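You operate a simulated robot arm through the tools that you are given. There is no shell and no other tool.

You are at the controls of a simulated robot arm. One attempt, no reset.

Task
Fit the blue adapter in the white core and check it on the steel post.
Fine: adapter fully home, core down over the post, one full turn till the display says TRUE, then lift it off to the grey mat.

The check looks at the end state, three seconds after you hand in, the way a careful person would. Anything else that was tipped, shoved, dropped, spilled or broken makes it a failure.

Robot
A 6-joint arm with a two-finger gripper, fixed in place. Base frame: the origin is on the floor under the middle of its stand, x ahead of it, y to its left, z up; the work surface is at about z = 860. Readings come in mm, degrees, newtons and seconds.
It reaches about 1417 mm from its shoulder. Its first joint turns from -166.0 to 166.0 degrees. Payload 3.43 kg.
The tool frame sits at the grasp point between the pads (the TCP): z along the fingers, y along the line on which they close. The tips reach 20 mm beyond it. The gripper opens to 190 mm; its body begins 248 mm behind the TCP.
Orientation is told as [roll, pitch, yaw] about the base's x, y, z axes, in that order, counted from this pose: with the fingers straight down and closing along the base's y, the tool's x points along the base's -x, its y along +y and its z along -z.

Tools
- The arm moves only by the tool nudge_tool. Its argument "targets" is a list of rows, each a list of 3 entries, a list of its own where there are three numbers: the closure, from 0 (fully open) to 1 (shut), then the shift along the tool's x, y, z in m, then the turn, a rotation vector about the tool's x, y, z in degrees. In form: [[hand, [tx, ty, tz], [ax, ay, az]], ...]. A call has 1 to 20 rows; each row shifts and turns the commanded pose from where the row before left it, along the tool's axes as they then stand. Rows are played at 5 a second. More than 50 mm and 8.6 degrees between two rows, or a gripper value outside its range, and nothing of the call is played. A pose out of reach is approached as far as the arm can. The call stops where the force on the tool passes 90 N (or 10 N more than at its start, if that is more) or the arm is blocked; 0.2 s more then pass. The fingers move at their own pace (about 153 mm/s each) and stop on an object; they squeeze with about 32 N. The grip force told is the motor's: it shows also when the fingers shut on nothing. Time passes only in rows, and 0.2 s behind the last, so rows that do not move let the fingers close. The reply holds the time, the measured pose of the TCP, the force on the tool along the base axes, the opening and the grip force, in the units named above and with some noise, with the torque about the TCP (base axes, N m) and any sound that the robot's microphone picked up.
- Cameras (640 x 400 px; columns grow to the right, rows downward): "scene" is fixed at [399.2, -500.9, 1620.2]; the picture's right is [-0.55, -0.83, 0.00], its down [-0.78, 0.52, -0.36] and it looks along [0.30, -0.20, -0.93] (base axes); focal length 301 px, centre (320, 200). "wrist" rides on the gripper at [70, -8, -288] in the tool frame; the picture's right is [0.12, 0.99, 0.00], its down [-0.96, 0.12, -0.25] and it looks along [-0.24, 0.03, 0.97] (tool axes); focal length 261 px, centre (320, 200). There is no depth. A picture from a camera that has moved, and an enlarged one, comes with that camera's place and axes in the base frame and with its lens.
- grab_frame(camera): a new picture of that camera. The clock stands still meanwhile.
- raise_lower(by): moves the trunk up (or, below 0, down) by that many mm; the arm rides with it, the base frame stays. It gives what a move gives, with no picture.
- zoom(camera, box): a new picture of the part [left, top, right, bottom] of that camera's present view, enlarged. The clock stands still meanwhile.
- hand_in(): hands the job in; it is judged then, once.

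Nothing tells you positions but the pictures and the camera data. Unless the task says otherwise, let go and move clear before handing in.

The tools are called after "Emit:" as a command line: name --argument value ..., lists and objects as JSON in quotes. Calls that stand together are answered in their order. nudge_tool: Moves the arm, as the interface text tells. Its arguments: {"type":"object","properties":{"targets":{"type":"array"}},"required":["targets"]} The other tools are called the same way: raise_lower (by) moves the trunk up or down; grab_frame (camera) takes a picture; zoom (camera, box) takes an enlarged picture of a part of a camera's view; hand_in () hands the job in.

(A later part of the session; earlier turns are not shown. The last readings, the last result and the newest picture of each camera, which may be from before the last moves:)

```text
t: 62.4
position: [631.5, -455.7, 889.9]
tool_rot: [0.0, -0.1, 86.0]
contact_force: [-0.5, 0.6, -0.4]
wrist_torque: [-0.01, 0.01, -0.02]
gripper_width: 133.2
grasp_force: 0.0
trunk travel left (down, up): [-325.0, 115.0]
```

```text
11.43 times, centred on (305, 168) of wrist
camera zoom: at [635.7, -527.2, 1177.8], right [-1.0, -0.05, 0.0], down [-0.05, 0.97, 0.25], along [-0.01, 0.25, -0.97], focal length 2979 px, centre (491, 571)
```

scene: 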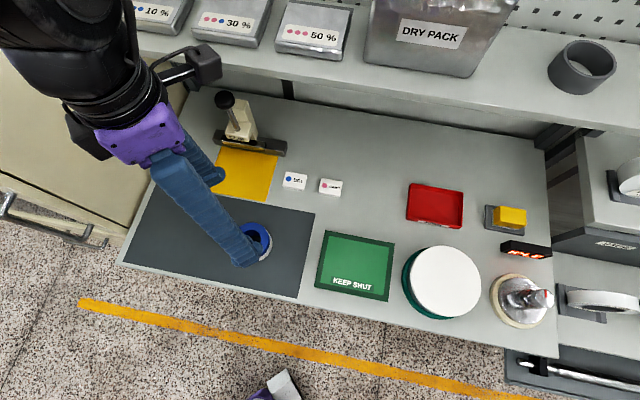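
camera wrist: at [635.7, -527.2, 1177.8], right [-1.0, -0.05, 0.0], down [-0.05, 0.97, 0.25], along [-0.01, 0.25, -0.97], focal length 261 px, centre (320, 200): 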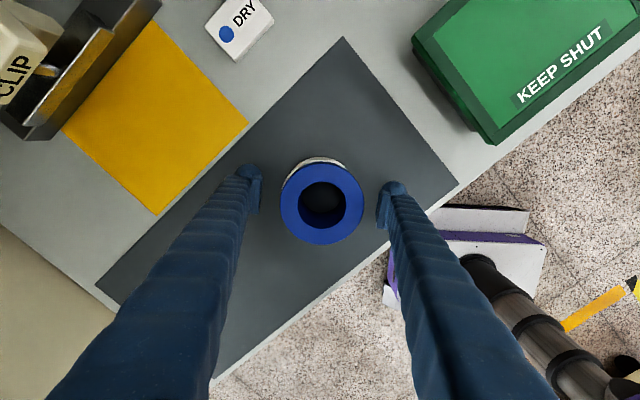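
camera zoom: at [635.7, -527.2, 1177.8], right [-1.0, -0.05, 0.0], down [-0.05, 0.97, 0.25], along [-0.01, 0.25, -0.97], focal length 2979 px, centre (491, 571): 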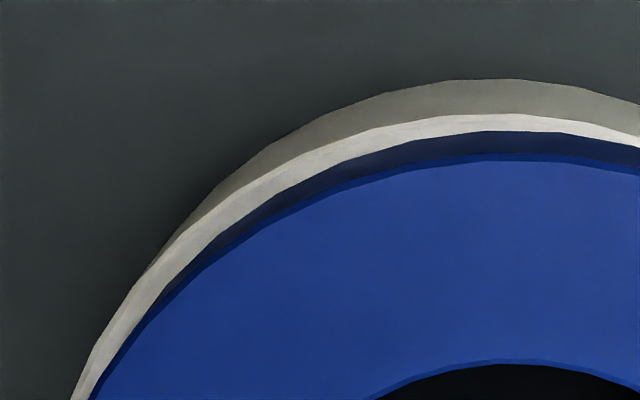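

The flange is flat on the core with a slight sideways float. I'll close the grip; along this axis it will also recentre the adapter.

Emit:
nudge_tool --targets '[[1, [0, 0, 0], [0, 0, 0]], [1, [0, 0, 0], [0, 0, 0]], [1, [0, 0, 0], [0, 0, 0]], [1, [0, 0, 0], [0, 0, 0]]]'

Emit:
zoom --camera "wrist" --box '[270, 145, 375, 250]'

```text
t: 63.4
position: [631.3, -454.6, 890.2]
tool_rot: [0.0, 0.0, 85.9]
contact_force: [0.3, 0.1, -0.9]
wrist_torque: [-0.01, 0.0, 0.0]
gripper_width: 89.6
grasp_force: 32.4
trunk travel left (down, up): [-325.0, 115.0]
```

```text
3.81 times, centred on (322, 198) of wrist
camera zoom: at [635.8, -527.2, 1177.9], right [-1.0, -0.05, 0.0], down [-0.05, 0.97, 0.25], along [-0.01, 0.25, -0.97], focal length 993 px, centre (310, 210)
```

zoom: 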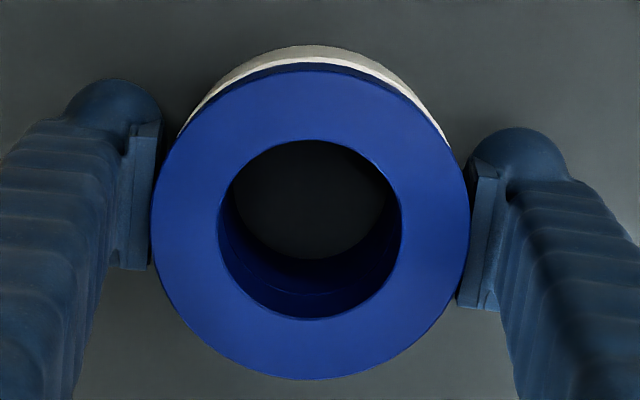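

The grip stopped at 89.6 mm, a little wider than I expected for the core. I'll look closely at both contact sides before lifting.

Emit:
zoom --camera "wrist" --box '[278, 160, 312, 190]'

Emit:
zoom --camera "wrist" --box '[334, 165, 368, 195]'

Emit:
zoom --camera "scene" --box '[225, 200, 295, 270]'

Emit:
zoom --camera "wrist" --box '[288, 150, 352, 185]'

```text
13.33 times, centred on (295, 175) of wrist
camera zoom: at [635.8, -527.2, 1177.9], right [-1.0, -0.05, 0.0], down [-0.05, 0.97, 0.25], along [-0.01, 0.25, -0.97], focal length 3475 px, centre (653, 533)
```

zoom: 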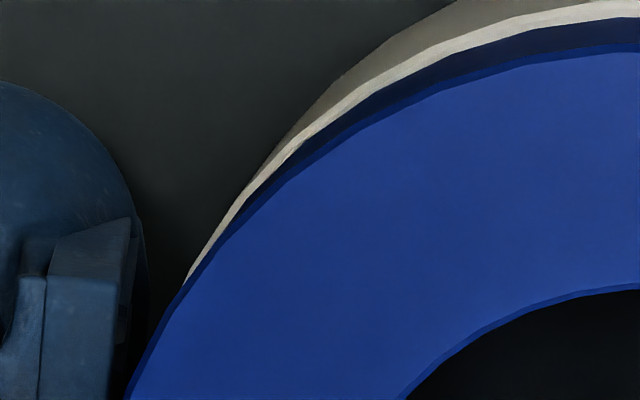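

```text
13.33 times, centred on (351, 180) of wrist
camera zoom: at [635.8, -527.2, 1177.9], right [-1.0, -0.05, 0.0], down [-0.05, 0.97, 0.25], along [-0.01, 0.25, -0.97], focal length 3475 px, centre (-93, 467)
```

zoom: 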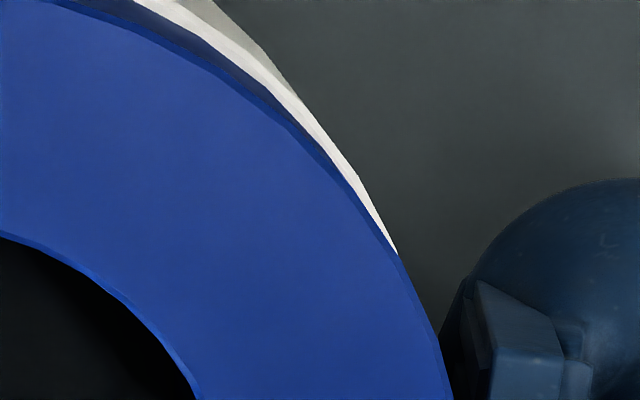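

```text
5.71 times, centred on (260, 235) of scene
camera zoom: at [399.2, -500.9, 1620.2], right [-0.55, -0.83, 0.0], down [-0.78, 0.52, -0.36], along [0.3, -0.2, -0.93], focal length 1720 px, centre (663, 0)
```

zoom: 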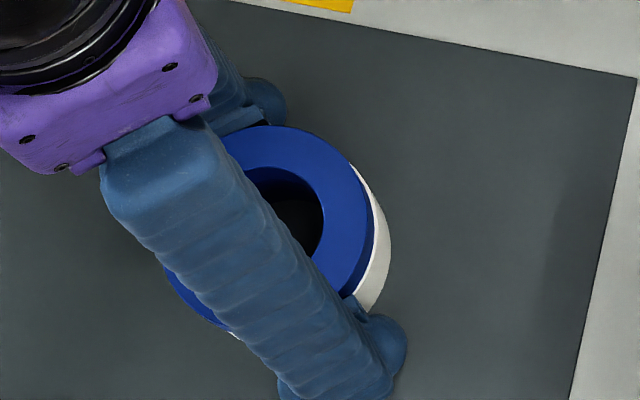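

```text
10.00 times, centred on (320, 168) of wrist
camera zoom: at [635.8, -527.2, 1177.9], right [-1.0, -0.05, 0.0], down [-0.05, 0.97, 0.25], along [-0.01, 0.25, -0.97], focal length 2606 px, centre (320, 525)
```

zoom: 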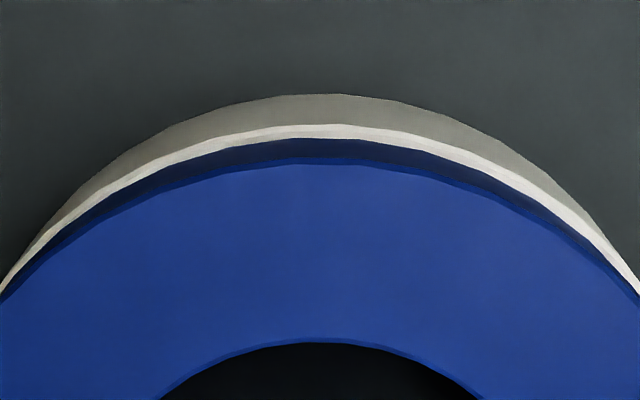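

The pads seem to bear near the core/flange joint line. I'd rather hold the core itself, so I'll reopen slightly, go 5 mm lower and regrip.

Emit:
nudge_tool --targets '[[0.4, [0, 0, 0], [0, 0, 0]], [0.4, [0, 0, 0], [0, 0, 0]], [0.4, [0, 0, 0.005], [0, 0, 0]], [1, [0, 0, 0], [0, 0, 0]], [1, [0, 0, 0], [0, 0, 0]], [1, [0, 0, 0], [0, 0, 0]], [1, [0, 0, 0], [0, 0, 0]]]'

Emit:
zoom --camera "wrist" --box '[270, 145, 375, 250]'

```text
t: 65.0
position: [632.0, -456.3, 886.0]
tool_rot: [0.0, 0.0, 86.0]
contact_force: [-0.9, 0.2, 0.2]
wrist_torque: [0.02, 0.02, -0.02]
gripper_width: 90.0
grasp_force: 32.0
trunk travel left (down, up): [-325.0, 115.0]
```

```text
3.81 times, centred on (322, 198) of wrist
camera zoom: at [635.9, -527.4, 1173.4], right [-1.0, -0.05, 0.0], down [-0.05, 0.97, 0.25], along [-0.01, 0.25, -0.97], focal length 993 px, centre (310, 210)
```

zoom: 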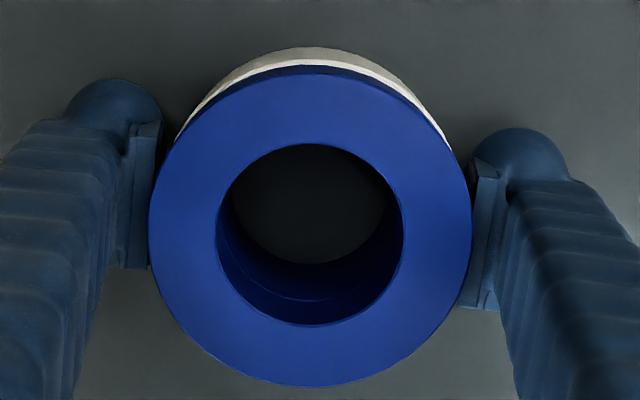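

The reading is 90 mm at both heights, so the grip really is on the core's outside. I'll lift just 4 mm first and check that the whole assembly comes up together.

Emit:
nudge_tool --targets '[[1, [0, 0, -0.002], [0, 0, 0]], [1, [0, 0, -0.002], [0, 0, 0]], [1, [0, 0, 0], [0, 0, 0]]]'

Emit:
zoom --camera "wrist" --box '[270, 145, 375, 250]'

Emit:
zoom --camera "scene" --box '[225, 200, 295, 270]'

```text
t: 65.8
position: [630.3, -455.2, 889.9]
tool_rot: [-0.1, 0.1, 86.0]
contact_force: [0.4, 0.5, -0.8]
wrist_torque: [0.01, -0.05, -0.02]
gripper_width: 89.6
grasp_force: 32.4
trunk travel left (down, up): [-325.0, 115.0]
```

```text
3.81 times, centred on (322, 198) of wrist
camera zoom: at [635.7, -527.5, 1178.1], right [-1.0, -0.05, 0.0], down [-0.05, 0.97, 0.25], along [-0.01, 0.25, -0.97], focal length 993 px, centre (310, 210)
```

zoom: 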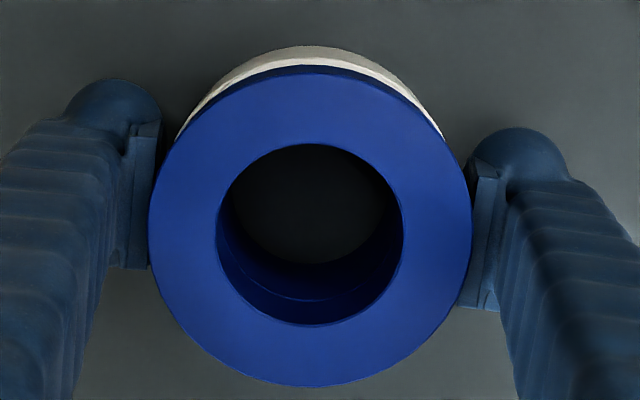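

```text
5.71 times, centred on (260, 235) of scene
camera zoom: at [399.2, -500.9, 1620.2], right [-0.55, -0.83, 0.0], down [-0.78, 0.52, -0.36], along [0.3, -0.2, -0.93], focal length 1720 px, centre (663, 0)
```

zoom: 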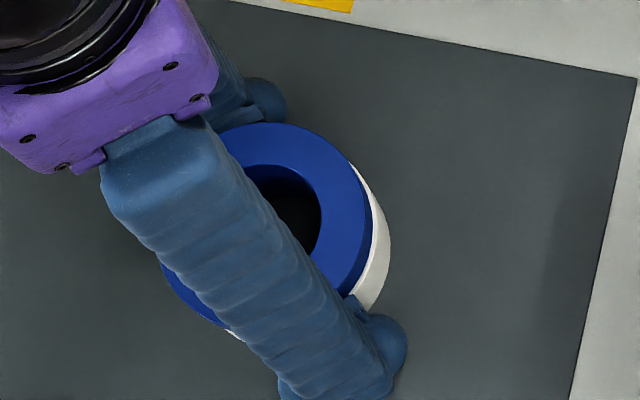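

The core and adapter appear to rise together. I'll lift another 25 mm and verify.

Emit:
nudge_tool --targets '[[1, [0, 0, -0.005], [0, 0, 0]], [1, [0, 0, -0.01], [0, 0, 0]], [1, [0, 0, -0.01], [0, 0, 0]], [1, [0, 0, 0], [0, 0, 0]]]'

Emit:
zoom --camera "wrist" --box '[270, 145, 375, 250]'

Emit:
zoom --camera "scene" --box '[215, 190, 295, 270]'

```text
t: 66.8
position: [630.6, -455.1, 916.4]
tool_rot: [0.0, 0.0, 85.9]
contact_force: [-0.3, -0.7, -0.9]
wrist_torque: [0.04, 0.04, -0.02]
gripper_width: 89.7
grasp_force: 31.7
trunk travel left (down, up): [-325.0, 115.0]
```

```text
3.81 times, centred on (322, 198) of wrist
camera zoom: at [634.9, -527.5, 1203.1], right [-1.0, -0.05, 0.0], down [-0.05, 0.97, 0.25], along [-0.01, 0.25, -0.97], focal length 993 px, centre (310, 210)
```

zoom: 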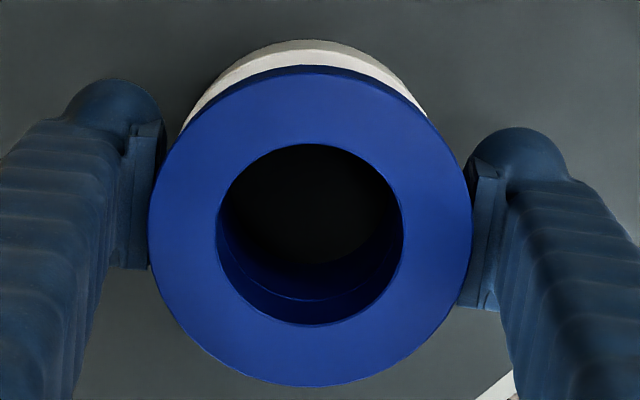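

```text
5.00 times, centred on (255, 230) of scene
camera zoom: at [399.2, -500.9, 1620.2], right [-0.55, -0.83, 0.0], down [-0.78, 0.52, -0.36], along [0.3, -0.2, -0.93], focal length 1505 px, centre (645, 50)
```

zoom: 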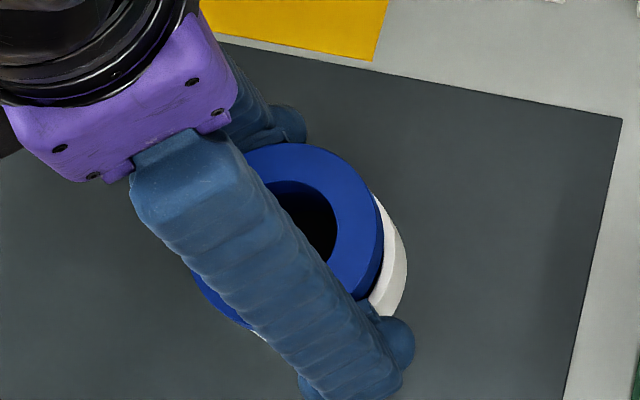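

The core stayed on the mat: the pads caught only the flange and lifted the adapter about 29 mm, with the plug still guided in the core. I'll lower it straight back onto its seat.

Emit:
nudge_tool --targets '[[1, [0, 0, 0.005], [0, 0, 0]], [1, [0, 0, 0.005], [0, 0, 0]], [1, [0, 0, 0.005], [0, 0, 0]], [1, [0, 0, 0.005], [0, 0, 0]], [1, [0, 0, 0.003], [0, 0, 0]], [1, [0, 0, 0.002], [0, 0, 0]], [1, [0, 0, 0], [0, 0, 0]]]'

Emit:
zoom --camera "wrist" --box '[270, 145, 375, 250]'

```text
t: 68.4
position: [632.1, -456.0, 890.7]
tool_rot: [0.0, 0.1, 85.9]
contact_force: [0.4, -0.1, -0.7]
wrist_torque: [0.05, 0.0, 0.0]
gripper_width: 89.4
grasp_force: 32.1
trunk travel left (down, up): [-325.0, 115.0]
```

```text
3.81 times, centred on (322, 198) of wrist
camera zoom: at [635.4, -527.9, 1178.5], right [-1.0, -0.05, 0.0], down [-0.05, 0.97, 0.25], along [-0.01, 0.25, -0.97], focal length 993 px, centre (310, 210)
```

zoom: 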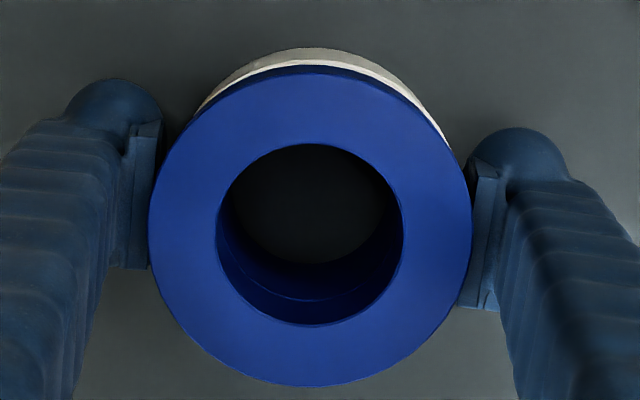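

It is nearly down, with 4 mm left to seat. I'll lower that and release.

Emit:
nudge_tool --targets '[[1, [0, 0, 0.001], [0, 0, 0]], [1, [0, 0, 0.001], [0, 0, 0]], [1, [0, 0, 0.001], [0, 0, 0]], [1, [0, 0, 0.001], [0, 0, 0]], [1, [0, 0, 0], [0, 0, 0]]]'

```text
t: 69.6
position: [630.9, -455.1, 886.2]
tool_rot: [0.0, 0.1, 85.8]
contact_force: [0.3, -0.4, -0.5]
wrist_torque: [0.0, 0.05, -0.03]
gripper_width: 89.4
grasp_force: 32.6
trunk travel left (down, up): [-325.0, 115.0]
```

I'll release and look closely at the finger pads themselves to understand how they contact.

Emit:
nudge_tool --targets '[[0.4, [0, 0, 0], [0, 0, 0]], [0.4, [0, 0, 0], [0, 0, 0]], [0.4, [0, 0, 0], [0, 0, 0]]]'

Emit:
zoom --camera "wrist" --box '[245, 150, 300, 230]'

Emit:
zoom --camera "wrist" --box '[345, 160, 400, 240]'

Emit:
zoom --camera "scene" --box '[225, 190, 295, 290]'

```text
t: 70.4
position: [630.6, -454.7, 885.7]
tool_rot: [0.0, -0.1, 85.9]
contact_force: [-1.2, 0.4, 0.0]
wrist_torque: [0.02, 0.0, -0.01]
gripper_width: 114.0
grasp_force: 0.2
trunk travel left (down, up): [-325.0, 115.0]
```

```text
5.00 times, centred on (272, 190) of wrist
camera zoom: at [635.5, -527.1, 1174.4], right [-1.0, -0.05, 0.0], down [-0.05, 0.97, 0.25], along [-0.01, 0.25, -0.97], focal length 1303 px, centre (558, 250)
```

zoom: 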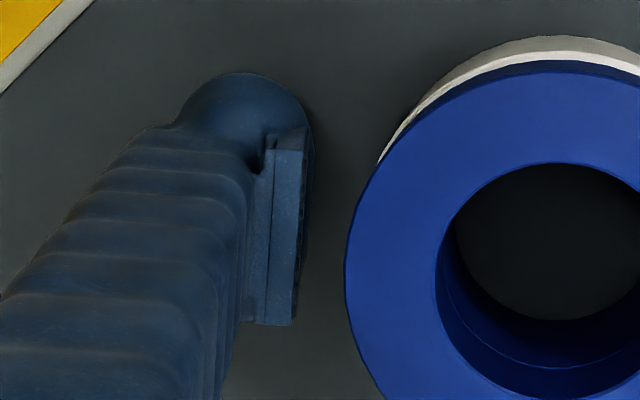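

```text
5.00 times, centred on (372, 200) of wrist
camera zoom: at [635.5, -527.1, 1174.4], right [-1.0, -0.05, 0.0], down [-0.05, 0.97, 0.25], along [-0.01, 0.25, -0.97], focal length 1303 px, centre (58, 200)
```

zoom: 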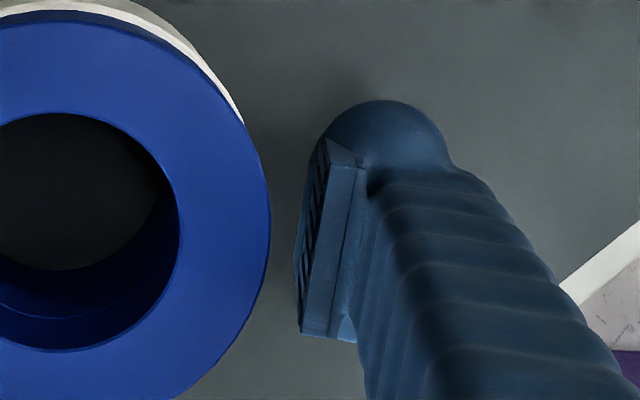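

```text
4.00 times, centred on (260, 240) of scene
camera zoom: at [399.2, -500.9, 1620.2], right [-0.55, -0.83, 0.0], down [-0.78, 0.52, -0.36], along [0.3, -0.2, -0.93], focal length 1204 px, centre (560, 40)
```

zoom: 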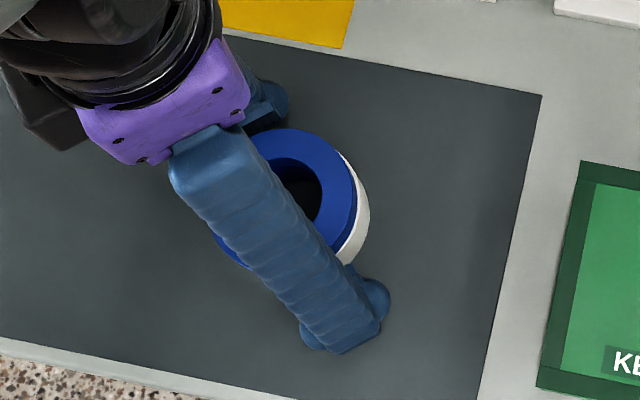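

The pads toe outward slightly, so their top edge bears first and catches the flange. If I grip as low as possible, the pad tops should land on the core below the flange. I'll feel for the mat with the fingertips.

Emit:
nudge_tool --targets '[[0.4, [0, 0, 0.001], [0, 0, 0]], [0.4, [0, 0, 0.001], [0, 0, 0]], [0.4, [0, 0, 0], [0, 0, 0]]]'

Emit:
nudge_tool --targets '[[0.4, [0, 0, 0.001], [0, 0, 0]], [0.4, [0, 0, 0], [0, 0, 0]]]'

Emit:
nudge_tool --targets '[[0.4, [0, 0, 0.001], [0, 0, 0]], [0.4, [0, 0, 0], [0, 0, 0]]]'

```text
t: 71.2
position: [631.1, -455.8, 885.1]
tool_rot: [0.0, 0.0, 85.9]
contact_force: [-0.8, -0.3, -0.3]
wrist_torque: [0.04, 0.0, -0.02]
gripper_width: 114.0
grasp_force: 0.1
trunk travel left (down, up): [-325.0, 115.0]
```

```text
t: 71.8
position: [630.0, -455.5, 883.9]
tool_rot: [0.1, 0.0, 85.9]
contact_force: [0.0, 0.8, -0.2]
wrist_torque: [0.0, -0.01, 0.04]
gripper_width: 114.1
grasp_force: 0.1
trunk travel left (down, up): [-325.0, 115.0]
```

```text
t: 72.4
position: [631.6, -454.7, 881.4]
tool_rot: [0.0, -0.1, 85.9]
contact_force: [0.2, 1.1, -0.8]
wrist_torque: [0.02, 0.02, -0.01]
gripper_width: 113.8
grasp_force: 0.0
trunk travel left (down, up): [-325.0, 115.0]
```

No contact yet, so I'll go on down 1 mm at a time.

Emit:
nudge_tool --targets '[[0.4, [0, 0, 0.001], [0, 0, 0]], [0.4, [0, 0, 0], [0, 0, 0]]]'

Emit:
nudge_tool --targets '[[0.4, [0, 0, 0.001], [0, 0, 0]], [0.4, [0, 0, 0], [0, 0, 0]]]'

Emit:
nudge_tool --targets '[[0.4, [0, 0, 0.001], [0, 0, 0]], [0.4, [0, 0, 0], [0, 0, 0]]]'

```text
t: 73.0
position: [630.9, -455.5, 882.6]
tool_rot: [0.0, 0.0, 85.8]
contact_force: [0.3, 0.9, 0.0]
wrist_torque: [-0.01, -0.02, 0.03]
gripper_width: 113.9
grasp_force: 0.0
trunk travel left (down, up): [-325.0, 115.0]
```

```text
t: 73.6
position: [631.7, -456.0, 880.8]
tool_rot: [0.0, 0.0, 85.9]
contact_force: [0.0, 0.0, 0.6]
wrist_torque: [-0.03, 0.01, 0.01]
gripper_width: 114.0
grasp_force: 0.0
trunk travel left (down, up): [-325.0, 115.0]
```

```text
t: 74.2
position: [630.8, -455.2, 879.8]
tool_rot: [0.0, -0.1, 86.0]
contact_force: [-0.2, -0.1, 0.7]
wrist_torque: [-0.01, 0.01, -0.01]
gripper_width: 114.0
grasp_force: 0.0
trunk travel left (down, up): [-325.0, 115.0]
```

Still free. I'll continue a little further.

Emit:
nudge_tool --targets '[[0.4, [0, 0, 0.001], [0, 0, 0]], [0.4, [0, 0, 0], [0, 0, 0]]]'

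Emit:
nudge_tool --targets '[[0.4, [0, 0, 0.001], [0, 0, 0]], [0.4, [0, 0, 0], [0, 0, 0]]]'

```text
t: 74.8
position: [632.5, -456.5, 878.7]
tool_rot: [0.0, -0.1, 85.8]
contact_force: [0.2, 0.9, -0.2]
wrist_torque: [-0.01, 0.02, 0.02]
gripper_width: 114.3
grasp_force: 0.1
trunk travel left (down, up): [-325.0, 115.0]
```

```text
t: 75.4
position: [630.9, -455.7, 878.2]
tool_rot: [0.0, 0.1, 85.9]
contact_force: [0.4, 0.2, -0.4]
wrist_torque: [-0.01, 0.02, -0.02]
gripper_width: 114.2
grasp_force: 0.1
trunk travel left (down, up): [-325.0, 115.0]
```

There is more room below than expected. I'll continue to find the mat.

Emit:
nudge_tool --targets '[[0.4, [0, 0, 0.001], [0, 0, 0]], [0.4, [0, 0, 0], [0, 0, 0]]]'

Emit:
nudge_tool --targets '[[0.4, [0, 0, 0.001], [0, 0, 0]], [0.4, [0, 0, 0], [0, 0, 0]]]'

Emit:
grab_frame --camera "wrist"

Emit:
zoom --camera "scene" --box '[240, 205, 290, 285]'

```text
t: 76.0
position: [631.0, -456.2, 877.6]
tool_rot: [0.0, -0.1, 85.8]
contact_force: [0.7, 0.2, 0.4]
wrist_torque: [0.01, 0.0, 0.01]
gripper_width: 114.2
grasp_force: 0.0
trunk travel left (down, up): [-325.0, 115.0]
```

```text
t: 76.6
position: [630.6, -455.5, 877.1]
tool_rot: [-0.1, 0.0, 85.9]
contact_force: [0.8, 2.6, 6.6]
wrist_torque: [0.09, 0.36, -0.1]
gripper_width: 114.3
grasp_force: 0.4
trunk travel left (down, up): [-325.0, 115.0]
```

```text
taken
camera wrist: at [635.3, -528.0, 1164.4], right [-1.0, -0.05, 0.0], down [-0.05, 0.97, 0.25], along [-0.01, 0.25, -0.97], focal length 261 px, centre (320, 200)
```

wrist: 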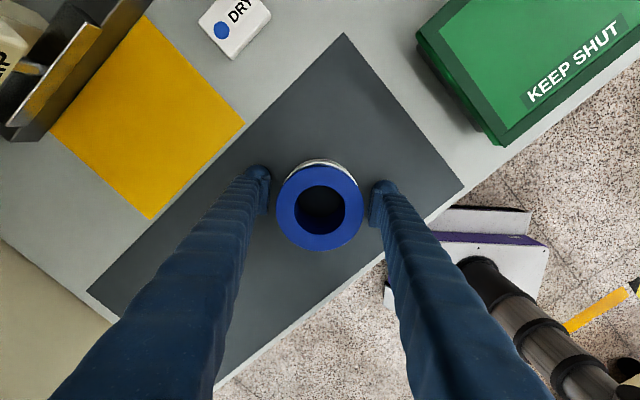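

```text
5.00 times, centred on (265, 245) of scene
camera zoom: at [399.2, -500.9, 1620.2], right [-0.55, -0.83, 0.0], down [-0.78, 0.52, -0.36], along [0.3, -0.2, -0.93], focal length 1505 px, centre (595, -25)
```

zoom: 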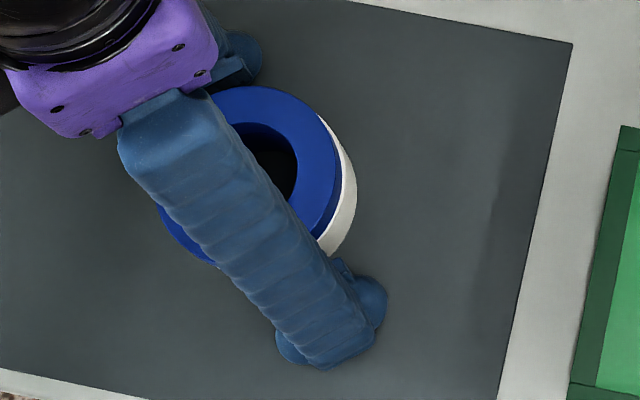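

Fingertips touch the mat with the tool at z≈877, so I can grip about 8 mm lower than before. I'll back off 2 mm and close there.

Emit:
nudge_tool --targets '[[0.4, [0, 0, -0.002], [0, 0, 0]], [0.4, [0, 0, 0], [0, 0, 0]], [1, [0, 0, 0], [0, 0, 0]], [1, [0, 0, 0], [0, 0, 0]], [1, [0, 0, 0], [0, 0, 0]], [1, [0, 0, 0], [0, 0, 0]]]'

Emit:
zoom --camera "wrist" --box '[270, 145, 375, 250]'

```text
t: 78.0
position: [630.8, -455.2, 877.5]
tool_rot: [0.2, 0.0, 85.8]
contact_force: [-1.6, -1.4, 4.1]
wrist_torque: [0.07, 0.2, 0.08]
gripper_width: 90.1
grasp_force: 31.4
trunk travel left (down, up): [-325.0, 115.0]
```

```text
3.81 times, centred on (322, 198) of wrist
camera zoom: at [635.1, -528.1, 1166.1], right [-1.0, -0.05, 0.0], down [-0.05, 0.97, 0.25], along [-0.01, 0.25, -0.97], focal length 993 px, centre (310, 210)
```

zoom: 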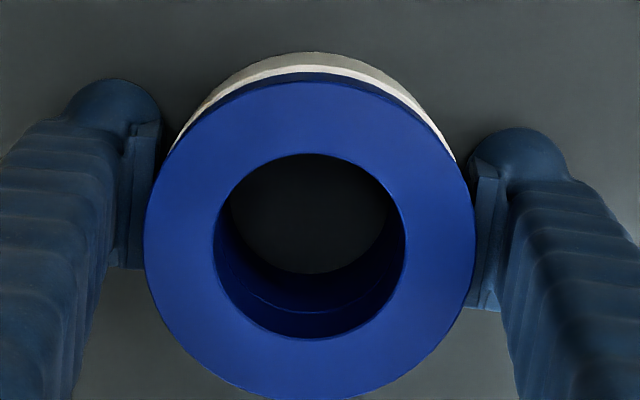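

Closed at 90.1 mm with a light touch on the mat. I'll lift 10 mm and check whether the core follows.

Emit:
nudge_tool --targets '[[1, [0, 0, -0.002], [0, 0, 0]], [1, [0, 0, -0.003], [0, 0, 0]], [1, [0, 0, -0.005], [0, 0, 0]], [1, [0, 0, 0], [0, 0, 0]]]'

Emit:
zoom --camera "wrist" --box '[270, 145, 375, 250]'

Emit:
zoom --camera "scene" --box '[225, 200, 295, 270]'

```text
t: 79.0
position: [631.5, -455.4, 887.7]
tool_rot: [0.0, 0.0, 85.9]
contact_force: [0.2, 0.2, -1.4]
wrist_torque: [-0.04, 0.01, 0.0]
gripper_width: 90.2
grasp_force: 31.8
trunk travel left (down, up): [-325.0, 115.0]
```

```text
3.81 times, centred on (322, 198) of wrist
camera zoom: at [635.8, -528.1, 1175.2], right [-1.0, -0.05, 0.0], down [-0.05, 0.97, 0.25], along [-0.01, 0.25, -0.97], focal length 993 px, centre (310, 210)
```

zoom: 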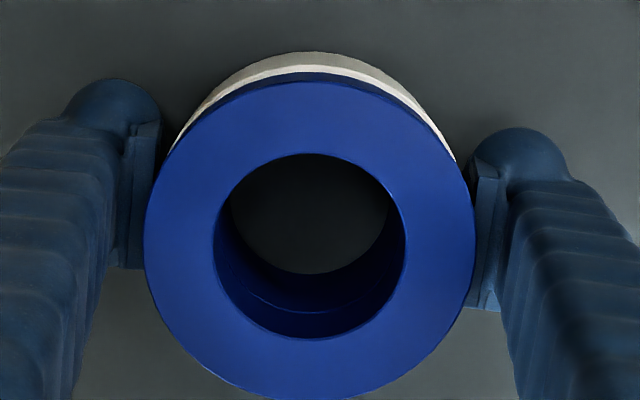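

```text
5.71 times, centred on (260, 235) of scene
camera zoom: at [399.2, -500.9, 1620.2], right [-0.55, -0.83, 0.0], down [-0.78, 0.52, -0.36], along [0.3, -0.2, -0.93], focal length 1720 px, centre (663, 0)
```

zoom: 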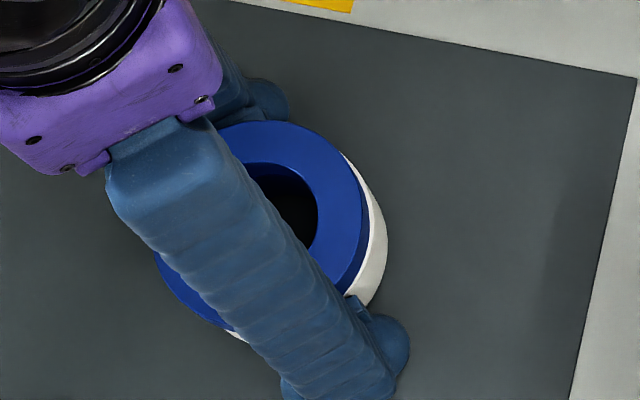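

The band under the flange looks identical after the lift, so the core is coming along this time. I'll lift more to confirm.

Emit:
nudge_tool --targets '[[1, [0, 0, -0.01], [0, 0, 0]], [1, [0, 0, -0.015], [0, 0, 0]], [1, [0, 0, -0.015], [0, 0, 0]], [1, [0, 0, 0], [0, 0, 0]]]'

Emit:
zoom --camera "wrist" --box '[270, 145, 375, 250]'

Emit:
zoom --camera "scene" --box '[215, 180, 295, 270]'

```text
t: 80.0
position: [630.8, -456.7, 927.8]
tool_rot: [0.1, -0.1, 85.9]
contact_force: [0.2, 0.6, -1.4]
wrist_torque: [-0.01, -0.03, -0.02]
gripper_width: 90.3
grasp_force: 31.7
trunk travel left (down, up): [-325.0, 115.0]
```

```text
3.81 times, centred on (322, 198) of wrist
camera zoom: at [635.9, -528.2, 1215.8], right [-1.0, -0.05, 0.0], down [-0.05, 0.97, 0.25], along [-0.01, 0.25, -0.97], focal length 993 px, centre (310, 210)
```

zoom: 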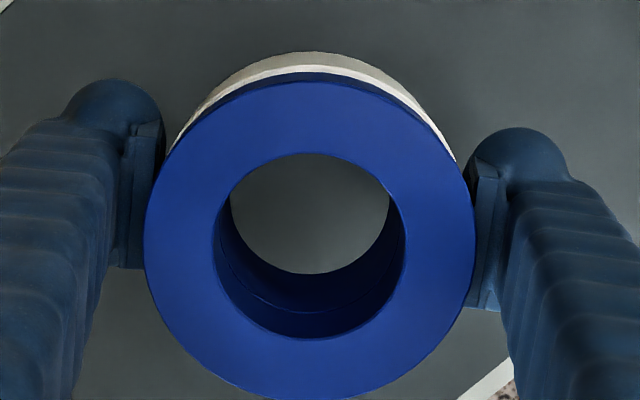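

```text
4.44 times, centred on (255, 225) of scene
camera zoom: at [399.2, -500.9, 1620.2], right [-0.55, -0.83, 0.0], down [-0.78, 0.52, -0.36], along [0.3, -0.2, -0.93], focal length 1338 px, centre (609, 89)
```

zoom: 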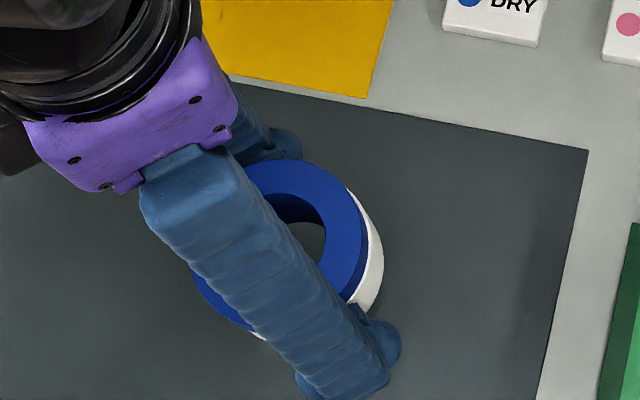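

Core and adapter are now lifted together. I'll raise to a safe height and carry the assembly along the bench to above the post.

Emit:
nudge_tool --targets '[[1, [0, 0, -0.033], [0, 0, 0]], [1, [0, 0, -0.033], [0, 0, 0]], [1, [0, 0, -0.033], [0, 0, 0]], [1, [0, 0, -0.033], [0, 0, 0]], [1, [0.03481, 0.03075, 0], [0, 0, 0]], [1, [0.03481, 0.03075, 0], [0, 0, 0]], [1, [0.03481, 0.03075, 0], [0, 0, 0]], [1, [0.03481, 0.03075, 0], [0, 0, 0]], [1, [0.03481, 0.03075, 0], [0, 0, 0]], [1, [0.03481, 0.03075, 0], [0, 0, 0]], [1, [0.03481, 0.03075, 0], [0, 0, 0]], [1, [0, 0, 0], [0, 0, 0]]]'

Emit:
grab_frame --camera "wrist"

Emit:
grab_frame --camera "scene"

```text
t: 82.6
position: [397.3, -683.4, 1057.4]
tool_rot: [0.0, 0.0, 85.9]
contact_force: [1.0, 0.6, -0.9]
wrist_torque: [0.03, 0.04, -0.01]
gripper_width: 89.7
grasp_force: 31.8
trunk travel left (down, up): [-325.0, 115.0]
```

```text
taken
camera wrist: at [401.0, -756.0, 1345.9], right [-1.0, -0.05, 0.0], down [-0.05, 0.97, 0.25], along [-0.01, 0.25, -0.97], focal length 261 px, centre (320, 200)
```

wrist: 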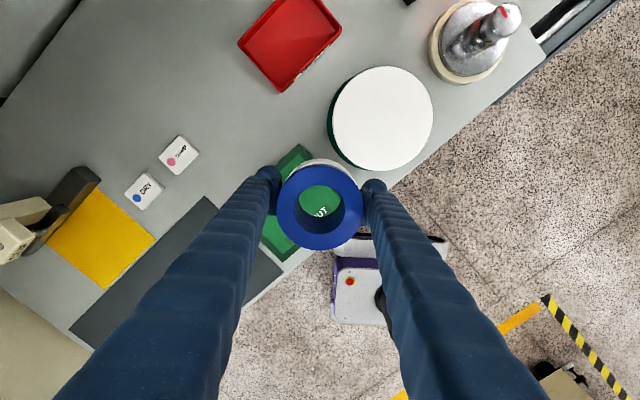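

```text
taken
```

scene: 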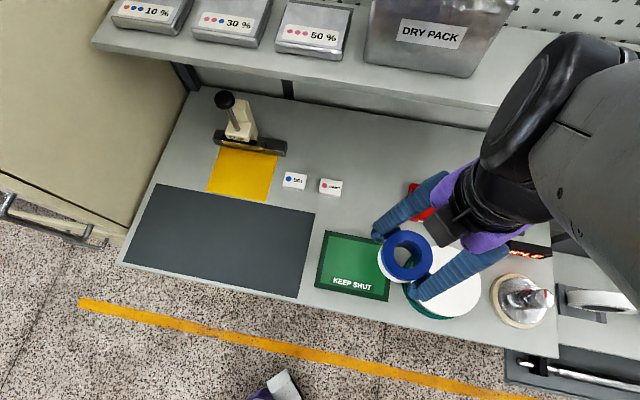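

The assembly is intact in the grip and the mat is empty behind it. I'll continue to above the post.

Emit:
nudge_tool --targets '[[1, [0.03481, 0.03075, 0], [0, 0, 0]], [1, [0.03481, 0.03075, 0], [0, 0, 0]], [1, [0.03481, 0.03075, 0], [0, 0, 0]], [1, [0.03481, 0.03075, 0], [0, 0, 0]], [1, [0.03481, 0.03075, 0], [0, 0, 0]], [1, [0.03481, 0.03075, 0], [0, 0, 0]], [1, [0.03481, 0.03075, 0], [0, 0, 0]], [1, [0, 0, 0], [0, 0, 0]], [1, [0, 0, 0], [0, 0, 0]]]'

Emit:
grab_frame --camera "wrist"

Emit:
zoom --camera "wrist" --box '[260, 130, 380, 260]'

Emit:
zoom --camera "scene" --box '[460, 200, 600, 340]'

```text
t: 84.6
position: [165.4, -912.8, 1060.6]
tool_rot: [0.0, 0.0, 85.8]
contact_force: [-0.8, 0.1, -1.7]
wrist_torque: [-0.06, -0.02, 0.0]
gripper_width: 89.6
grasp_force: 32.6
trunk travel left (down, up): [-325.0, 115.0]
```

```text
taken
camera wrist: at [169.2, -984.5, 1349.1], right [-1.0, -0.05, 0.0], down [-0.05, 0.97, 0.25], along [-0.01, 0.25, -0.97], focal length 261 px, centre (320, 200)
```

wrist: 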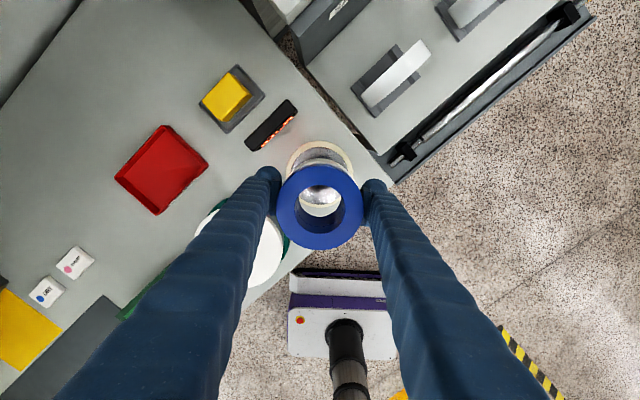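

```text
3.08 times, centred on (320, 195) of wrist
camera zoom: at [169.2, -984.5, 1349.1], right [-1.0, -0.05, 0.0], down [-0.05, 0.97, 0.25], along [-0.01, 0.25, -0.97], focal length 802 px, centre (320, 215)
```

zoom: 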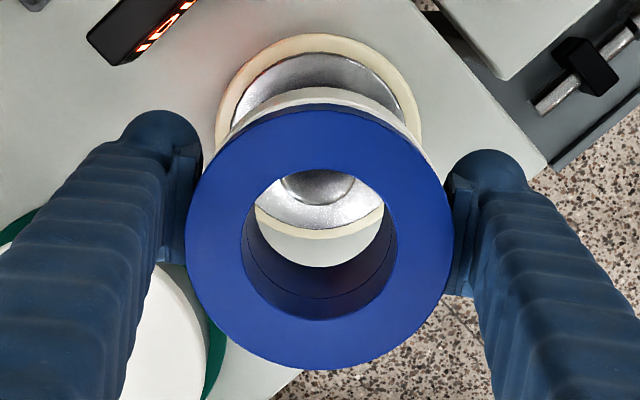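

```text
2.86 times, centred on (530, 270) of scene
camera zoom: at [399.2, -500.9, 1620.2], right [-0.55, -0.83, 0.0], down [-0.78, 0.52, -0.36], along [0.3, -0.2, -0.93], focal length 860 px, centre (-280, 0)
```

zoom: 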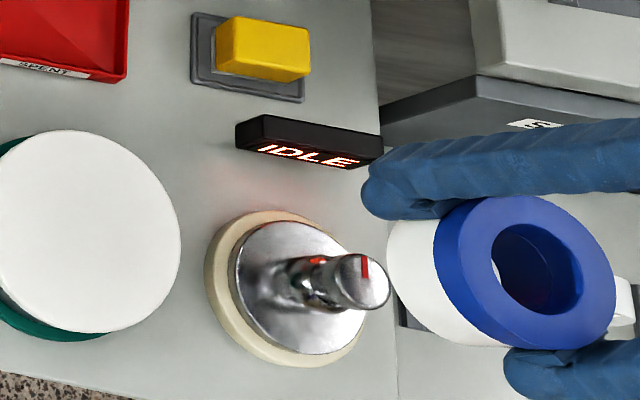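

Through the bore I can see the post top about where it should be, within about 1.5 mm of centre. I'll trim slightly and descend until the core bottom is just above the post top, then re-check.

Emit:
nudge_tool --targets '[[1, [-0.0008, 0.0007, 0], [0, 0, 0]], [1, [0, 0, 0.025], [0, 0, 0]], [1, [0, 0, 0.025], [0, 0, 0]], [1, [0, 0, 0.02], [0, 0, 0]], [1, [0, 0, 0.01], [0, 0, 0]], [1, [0, 0, 0], [0, 0, 0]]]'

Emit:
zoom --camera "wrist" --box '[260, 130, 380, 260]'

Emit:
zoom --camera "scene" --box '[470, 210, 590, 330]'

```text
t: 86.0
position: [163.6, -910.4, 979.1]
tool_rot: [0.0, 0.0, 86.0]
contact_force: [0.9, 0.8, -1.5]
wrist_torque: [-0.04, 0.01, 0.04]
gripper_width: 89.8
grasp_force: 32.4
trunk travel left (down, up): [-325.0, 115.0]
```

```text
3.08 times, centred on (320, 195) of wrist
camera zoom: at [168.2, -982.3, 1267.6], right [-1.0, -0.05, 0.0], down [-0.05, 0.97, 0.25], along [-0.01, 0.25, -0.97], focal length 802 px, centre (320, 215)
```

zoom: 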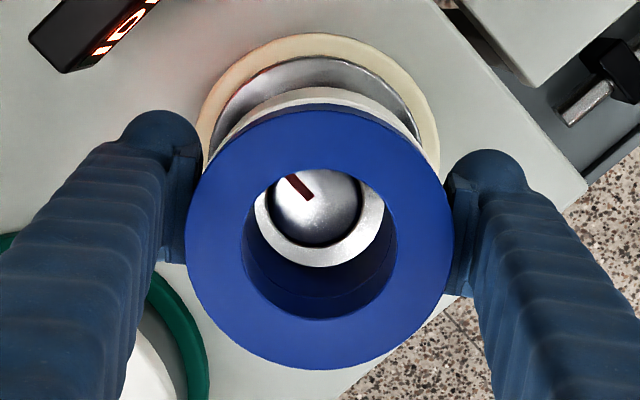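

```text
3.33 times, centred on (530, 270) of scene
camera zoom: at [399.2, -500.9, 1620.2], right [-0.55, -0.83, 0.0], down [-0.78, 0.52, -0.36], along [0.3, -0.2, -0.93], focal length 1004 px, centre (-380, -33)
```

zoom: 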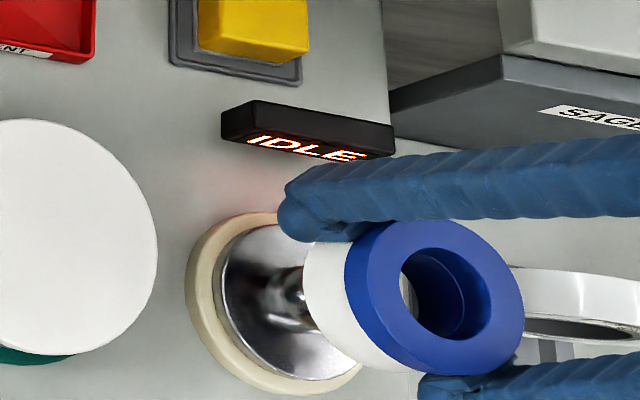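

The post top now shows inside the bore with clear margin all round. I'll trim 1 mm and lower over the post to just above the disc.

Emit:
nudge_tool --targets '[[1, [0, -0.001, 0], [0, 0, 0]], [1, [0, 0, 0.01], [0, 0, 0]], [1, [0, 0, 0.01], [0, 0, 0]], [1, [0, 0, 0.01], [0, 0, 0]], [1, [0, 0, 0.01], [0, 0, 0]], [1, [0, 0, 0.01], [0, 0, 0]], [1, [0, 0, 0.01], [0, 0, 0]], [1, [0, 0, 0.01], [0, 0, 0]], [1, [0, 0, 0], [0, 0, 0]]]'

Emit:
zoom --camera "wrist" --box '[260, 130, 380, 260]'

Emit:
zoom --camera "scene" --box '[470, 210, 590, 330]'

```text
t: 88.0
position: [166.5, -909.6, 909.5]
tool_rot: [0.0, 0.0, 85.9]
contact_force: [0.6, -0.2, -1.6]
wrist_torque: [-0.02, -0.01, 0.02]
gripper_width: 89.9
grasp_force: 32.2
trunk travel left (down, up): [-325.0, 115.0]
```

```text
3.08 times, centred on (320, 195) of wrist
camera zoom: at [170.2, -981.3, 1197.8], right [-1.0, -0.05, 0.0], down [-0.05, 0.97, 0.25], along [-0.01, 0.25, -0.97], focal length 802 px, centre (320, 215)
```

zoom: 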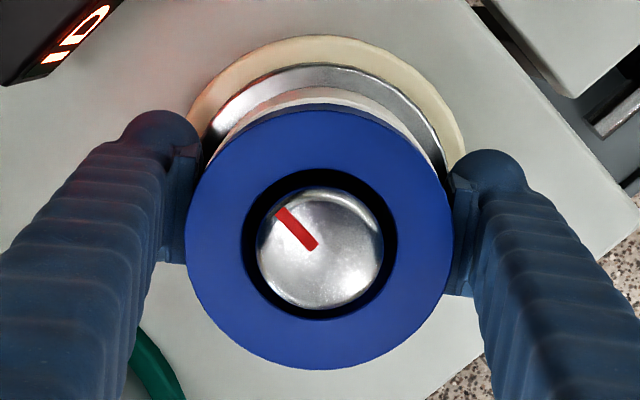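

```text
3.33 times, centred on (530, 270) of scene
camera zoom: at [399.2, -500.9, 1620.2], right [-0.55, -0.83, 0.0], down [-0.78, 0.52, -0.36], along [0.3, -0.2, -0.93], focal length 1004 px, centre (-380, -33)
```

zoom: 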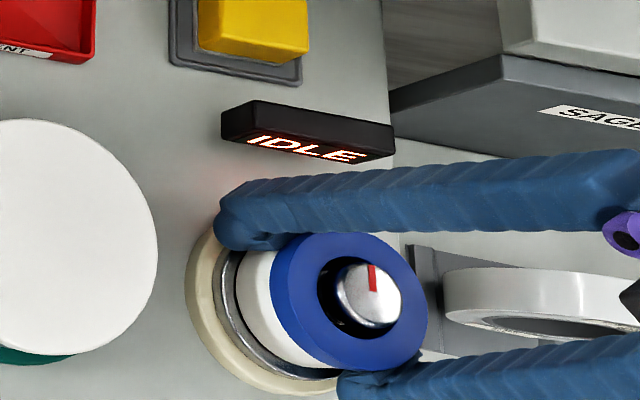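

The post is well centred in the bore. I'll lower in small steps to the disc.

Emit:
nudge_tool --targets '[[1, [0, 0, 0.003], [0, 0, 0]], [1, [0, 0, 0.003], [0, 0, 0]], [1, [0, 0, 0.002], [0, 0, 0]], [1, [0, 0, 0], [0, 0, 0]]]'

Emit:
nudge_tool --targets '[[1, [0, 0, 0.001], [0, 0, 0]], [1, [0, 0, 0.001], [0, 0, 0]], [1, [0, 0, 0], [0, 0, 0]]]'

```text
t: 89.0
position: [165.3, -910.0, 907.6]
tool_rot: [-0.1, 0.3, 85.9]
contact_force: [1.6, 2.0, 45.2]
wrist_torque: [0.33, 0.54, -0.01]
gripper_width: 90.1
grasp_force: 31.7
trunk travel left (down, up): [-325.0, 115.0]
```

```text
t: 89.8
position: [165.2, -909.2, 907.3]
tool_rot: [-0.1, 0.4, 85.9]
contact_force: [1.4, 1.6, 62.2]
wrist_torque: [0.34, 0.7, -0.01]
gripper_width: 90.6
grasp_force: 31.5
trunk travel left (down, up): [-325.0, 115.0]
```

Contact came earlier than I expected (about z 907), so the disc is higher than estimated. I'll back off to remove the load and check the picture.

Emit:
nudge_tool --targets '[[1, [0, 0, -0.003], [0, 0, 0]], [1, [0, 0, -0.003], [0, 0, 0]], [1, [0, 0, 0], [0, 0, 0]]]'

Emit:
zoom --camera "scene" --box '[480, 240, 570, 330]'

Emit:
zoom --camera "wrist" --box '[260, 130, 380, 260]'

Emit:
zoom --camera "scene" --box '[480, 225, 570, 265]'

```text
t: 90.6
position: [166.8, -909.2, 905.8]
tool_rot: [-0.1, 0.2, 85.9]
contact_force: [0.0, -12.8, 33.7]
wrist_torque: [-0.69, 0.03, 0.03]
gripper_width: 90.2
grasp_force: 31.4
trunk travel left (down, up): [-325.0, 115.0]
```

```text
4.44 times, centred on (525, 285) of scene
camera zoom: at [399.2, -500.9, 1620.2], right [-0.55, -0.83, 0.0], down [-0.78, 0.52, -0.36], along [0.3, -0.2, -0.93], focal length 1338 px, centre (-591, -178)
```

zoom: 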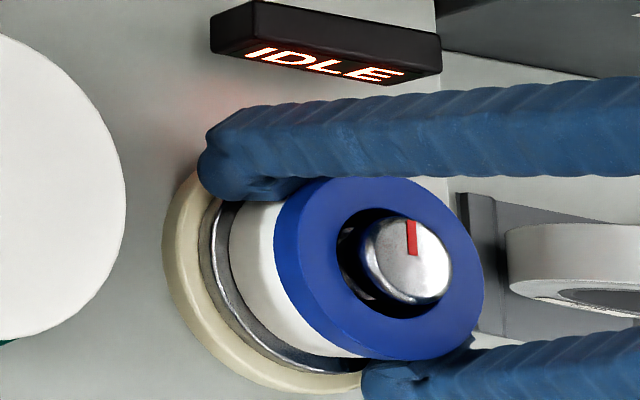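

```text
3.08 times, centred on (320, 195) of wrist
camera zoom: at [169.9, -981.1, 1194.8], right [-1.0, -0.05, 0.0], down [-0.05, 0.97, 0.24], along [-0.01, 0.24, -0.97], focal length 802 px, centre (320, 215)
```

zoom: 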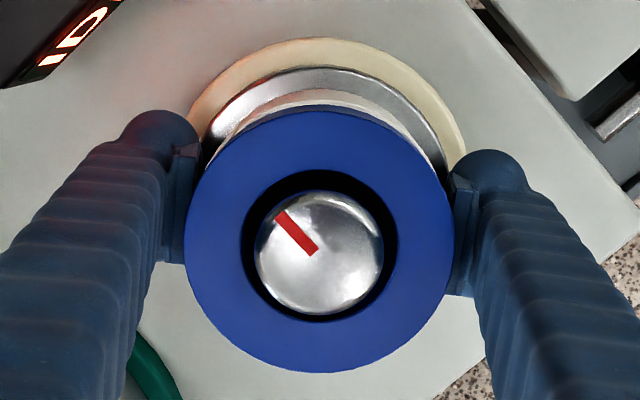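

```text
7.11 times, centred on (525, 245) of scene
camera zoom: at [399.2, -500.9, 1620.2], right [-0.55, -0.83, 0.0], down [-0.78, 0.52, -0.36], along [0.3, -0.2, -0.93], focal length 2141 px, centre (-1138, -120)
```

zoom: 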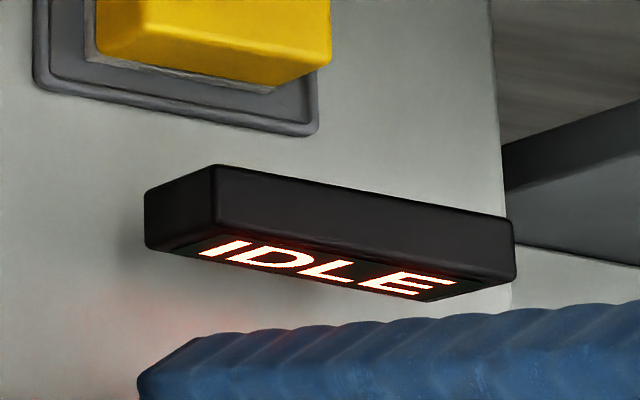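

There is still 34 N of load with a sideways component. I'll ease up another couple of millimetres and read again.

Emit:
nudge_tool --targets '[[1, [0, 0, -0.001], [0, 0, 0]], [1, [0, 0, -0.001], [0, 0, 0]], [1, [0, 0, 0], [0, 0, 0]], [1, [0, 0, 0], [0, 0, 0]]]'

```text
t: 91.6
position: [164.8, -908.5, 906.8]
tool_rot: [0.0, -0.2, 85.9]
contact_force: [2.2, 1.0, 9.5]
wrist_torque: [-0.22, -0.39, 0.0]
gripper_width: 90.4
grasp_force: 31.5
trunk travel left (down, up): [-325.0, 115.0]
```

The load is nearly off at z≈907.6, so the core is on the disc, give or take the fingertips. I'll release gently with a small opening and check the display.

Emit:
nudge_tool --targets '[[1, [0, 0, -0.0005], [0, 0, 0]], [0.47, [0, 0, 0], [0, 0, 0]], [0.47, [0, 0, 0], [0, 0, 0]], [0.47, [0, 0, 0], [0, 0, 0]]]'

Emit:
zoom --camera "scene" --box '[480, 225, 570, 325]'

Emit:
zoom --camera "wrist" --box '[260, 130, 380, 260]'

```text
t: 92.6
position: [166.9, -909.7, 908.2]
tool_rot: [-0.1, 0.0, 85.9]
contact_force: [0.0, 0.6, 0.7]
wrist_torque: [-0.01, 0.02, 0.04]
gripper_width: 100.7
grasp_force: 0.1
trunk travel left (down, up): [-325.0, 115.0]
```

```text
4.00 times, centred on (525, 275) of scene
camera zoom: at [399.2, -500.9, 1620.2], right [-0.55, -0.83, 0.0], down [-0.78, 0.52, -0.36], along [0.3, -0.2, -0.93], focal length 1204 px, centre (-500, -100)
```

zoom: 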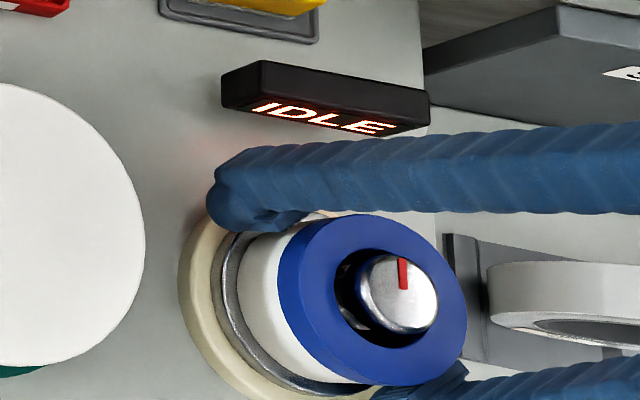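

```text
3.08 times, centred on (320, 195) of wrist
camera zoom: at [170.3, -982.6, 1196.1], right [-1.0, -0.05, 0.0], down [-0.05, 0.97, 0.25], along [-0.01, 0.25, -0.97], focal length 802 px, centre (320, 215)
```

zoom: 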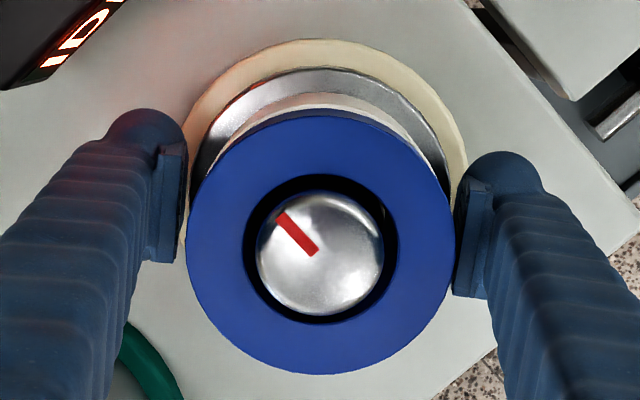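

The assembly is standing on the disc around the post. The display still says IDLE, so it probably needs the turn. I'll centre the tool axis on the post (2.8 mm trim), grip 1 mm higher so the tips clear the disc, and start turning.

Emit:
nudge_tool --targets '[[0.47, [-0.0028, 0, 0], [0, 0, 0]], [0.47, [0, 0, -0.0005], [0, 0, 0]], [0.47, [0, 0, 0], [0, 0, 0]], [1, [0, 0, 0], [0, 0, 0]], [1, [0, 0, 0], [0, 0, 0]], [1, [0, 0, 0], [0, 0, 0]]]'

Emit:
zoom --camera "wrist" --box '[260, 130, 380, 260]'

Emit:
zoom --camera "scene" --box '[480, 225, 570, 325]'

```text
t: 94.0
position: [165.1, -906.6, 908.3]
tool_rot: [0.0, 0.0, 85.9]
contact_force: [-0.5, 1.1, 1.0]
wrist_torque: [0.07, 0.04, -0.01]
gripper_width: 89.7
grasp_force: 32.5
trunk travel left (down, up): [-325.0, 115.0]
```

```text
3.08 times, centred on (320, 195) of wrist
camera zoom: at [169.9, -979.7, 1196.9], right [-1.0, -0.05, 0.0], down [-0.05, 0.97, 0.25], along [-0.01, 0.25, -0.97], focal length 802 px, centre (320, 215)
```

zoom: 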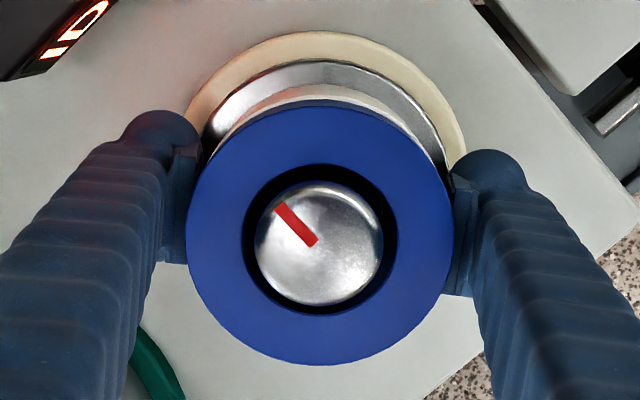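

```text
4.00 times, centred on (525, 275) of scene
camera zoom: at [399.2, -500.9, 1620.2], right [-0.55, -0.83, 0.0], down [-0.78, 0.52, -0.36], along [0.3, -0.2, -0.93], focal length 1204 px, centre (-500, -100)
```

zoom: 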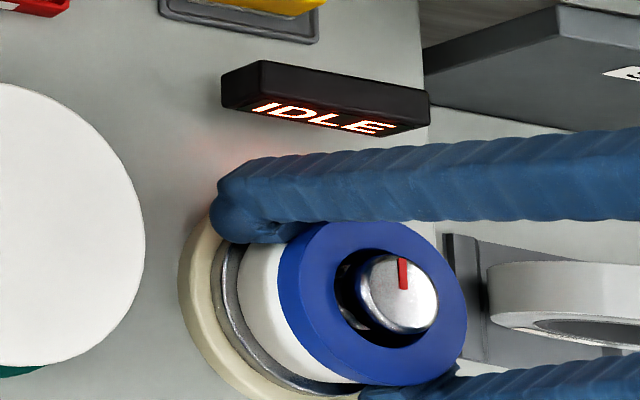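

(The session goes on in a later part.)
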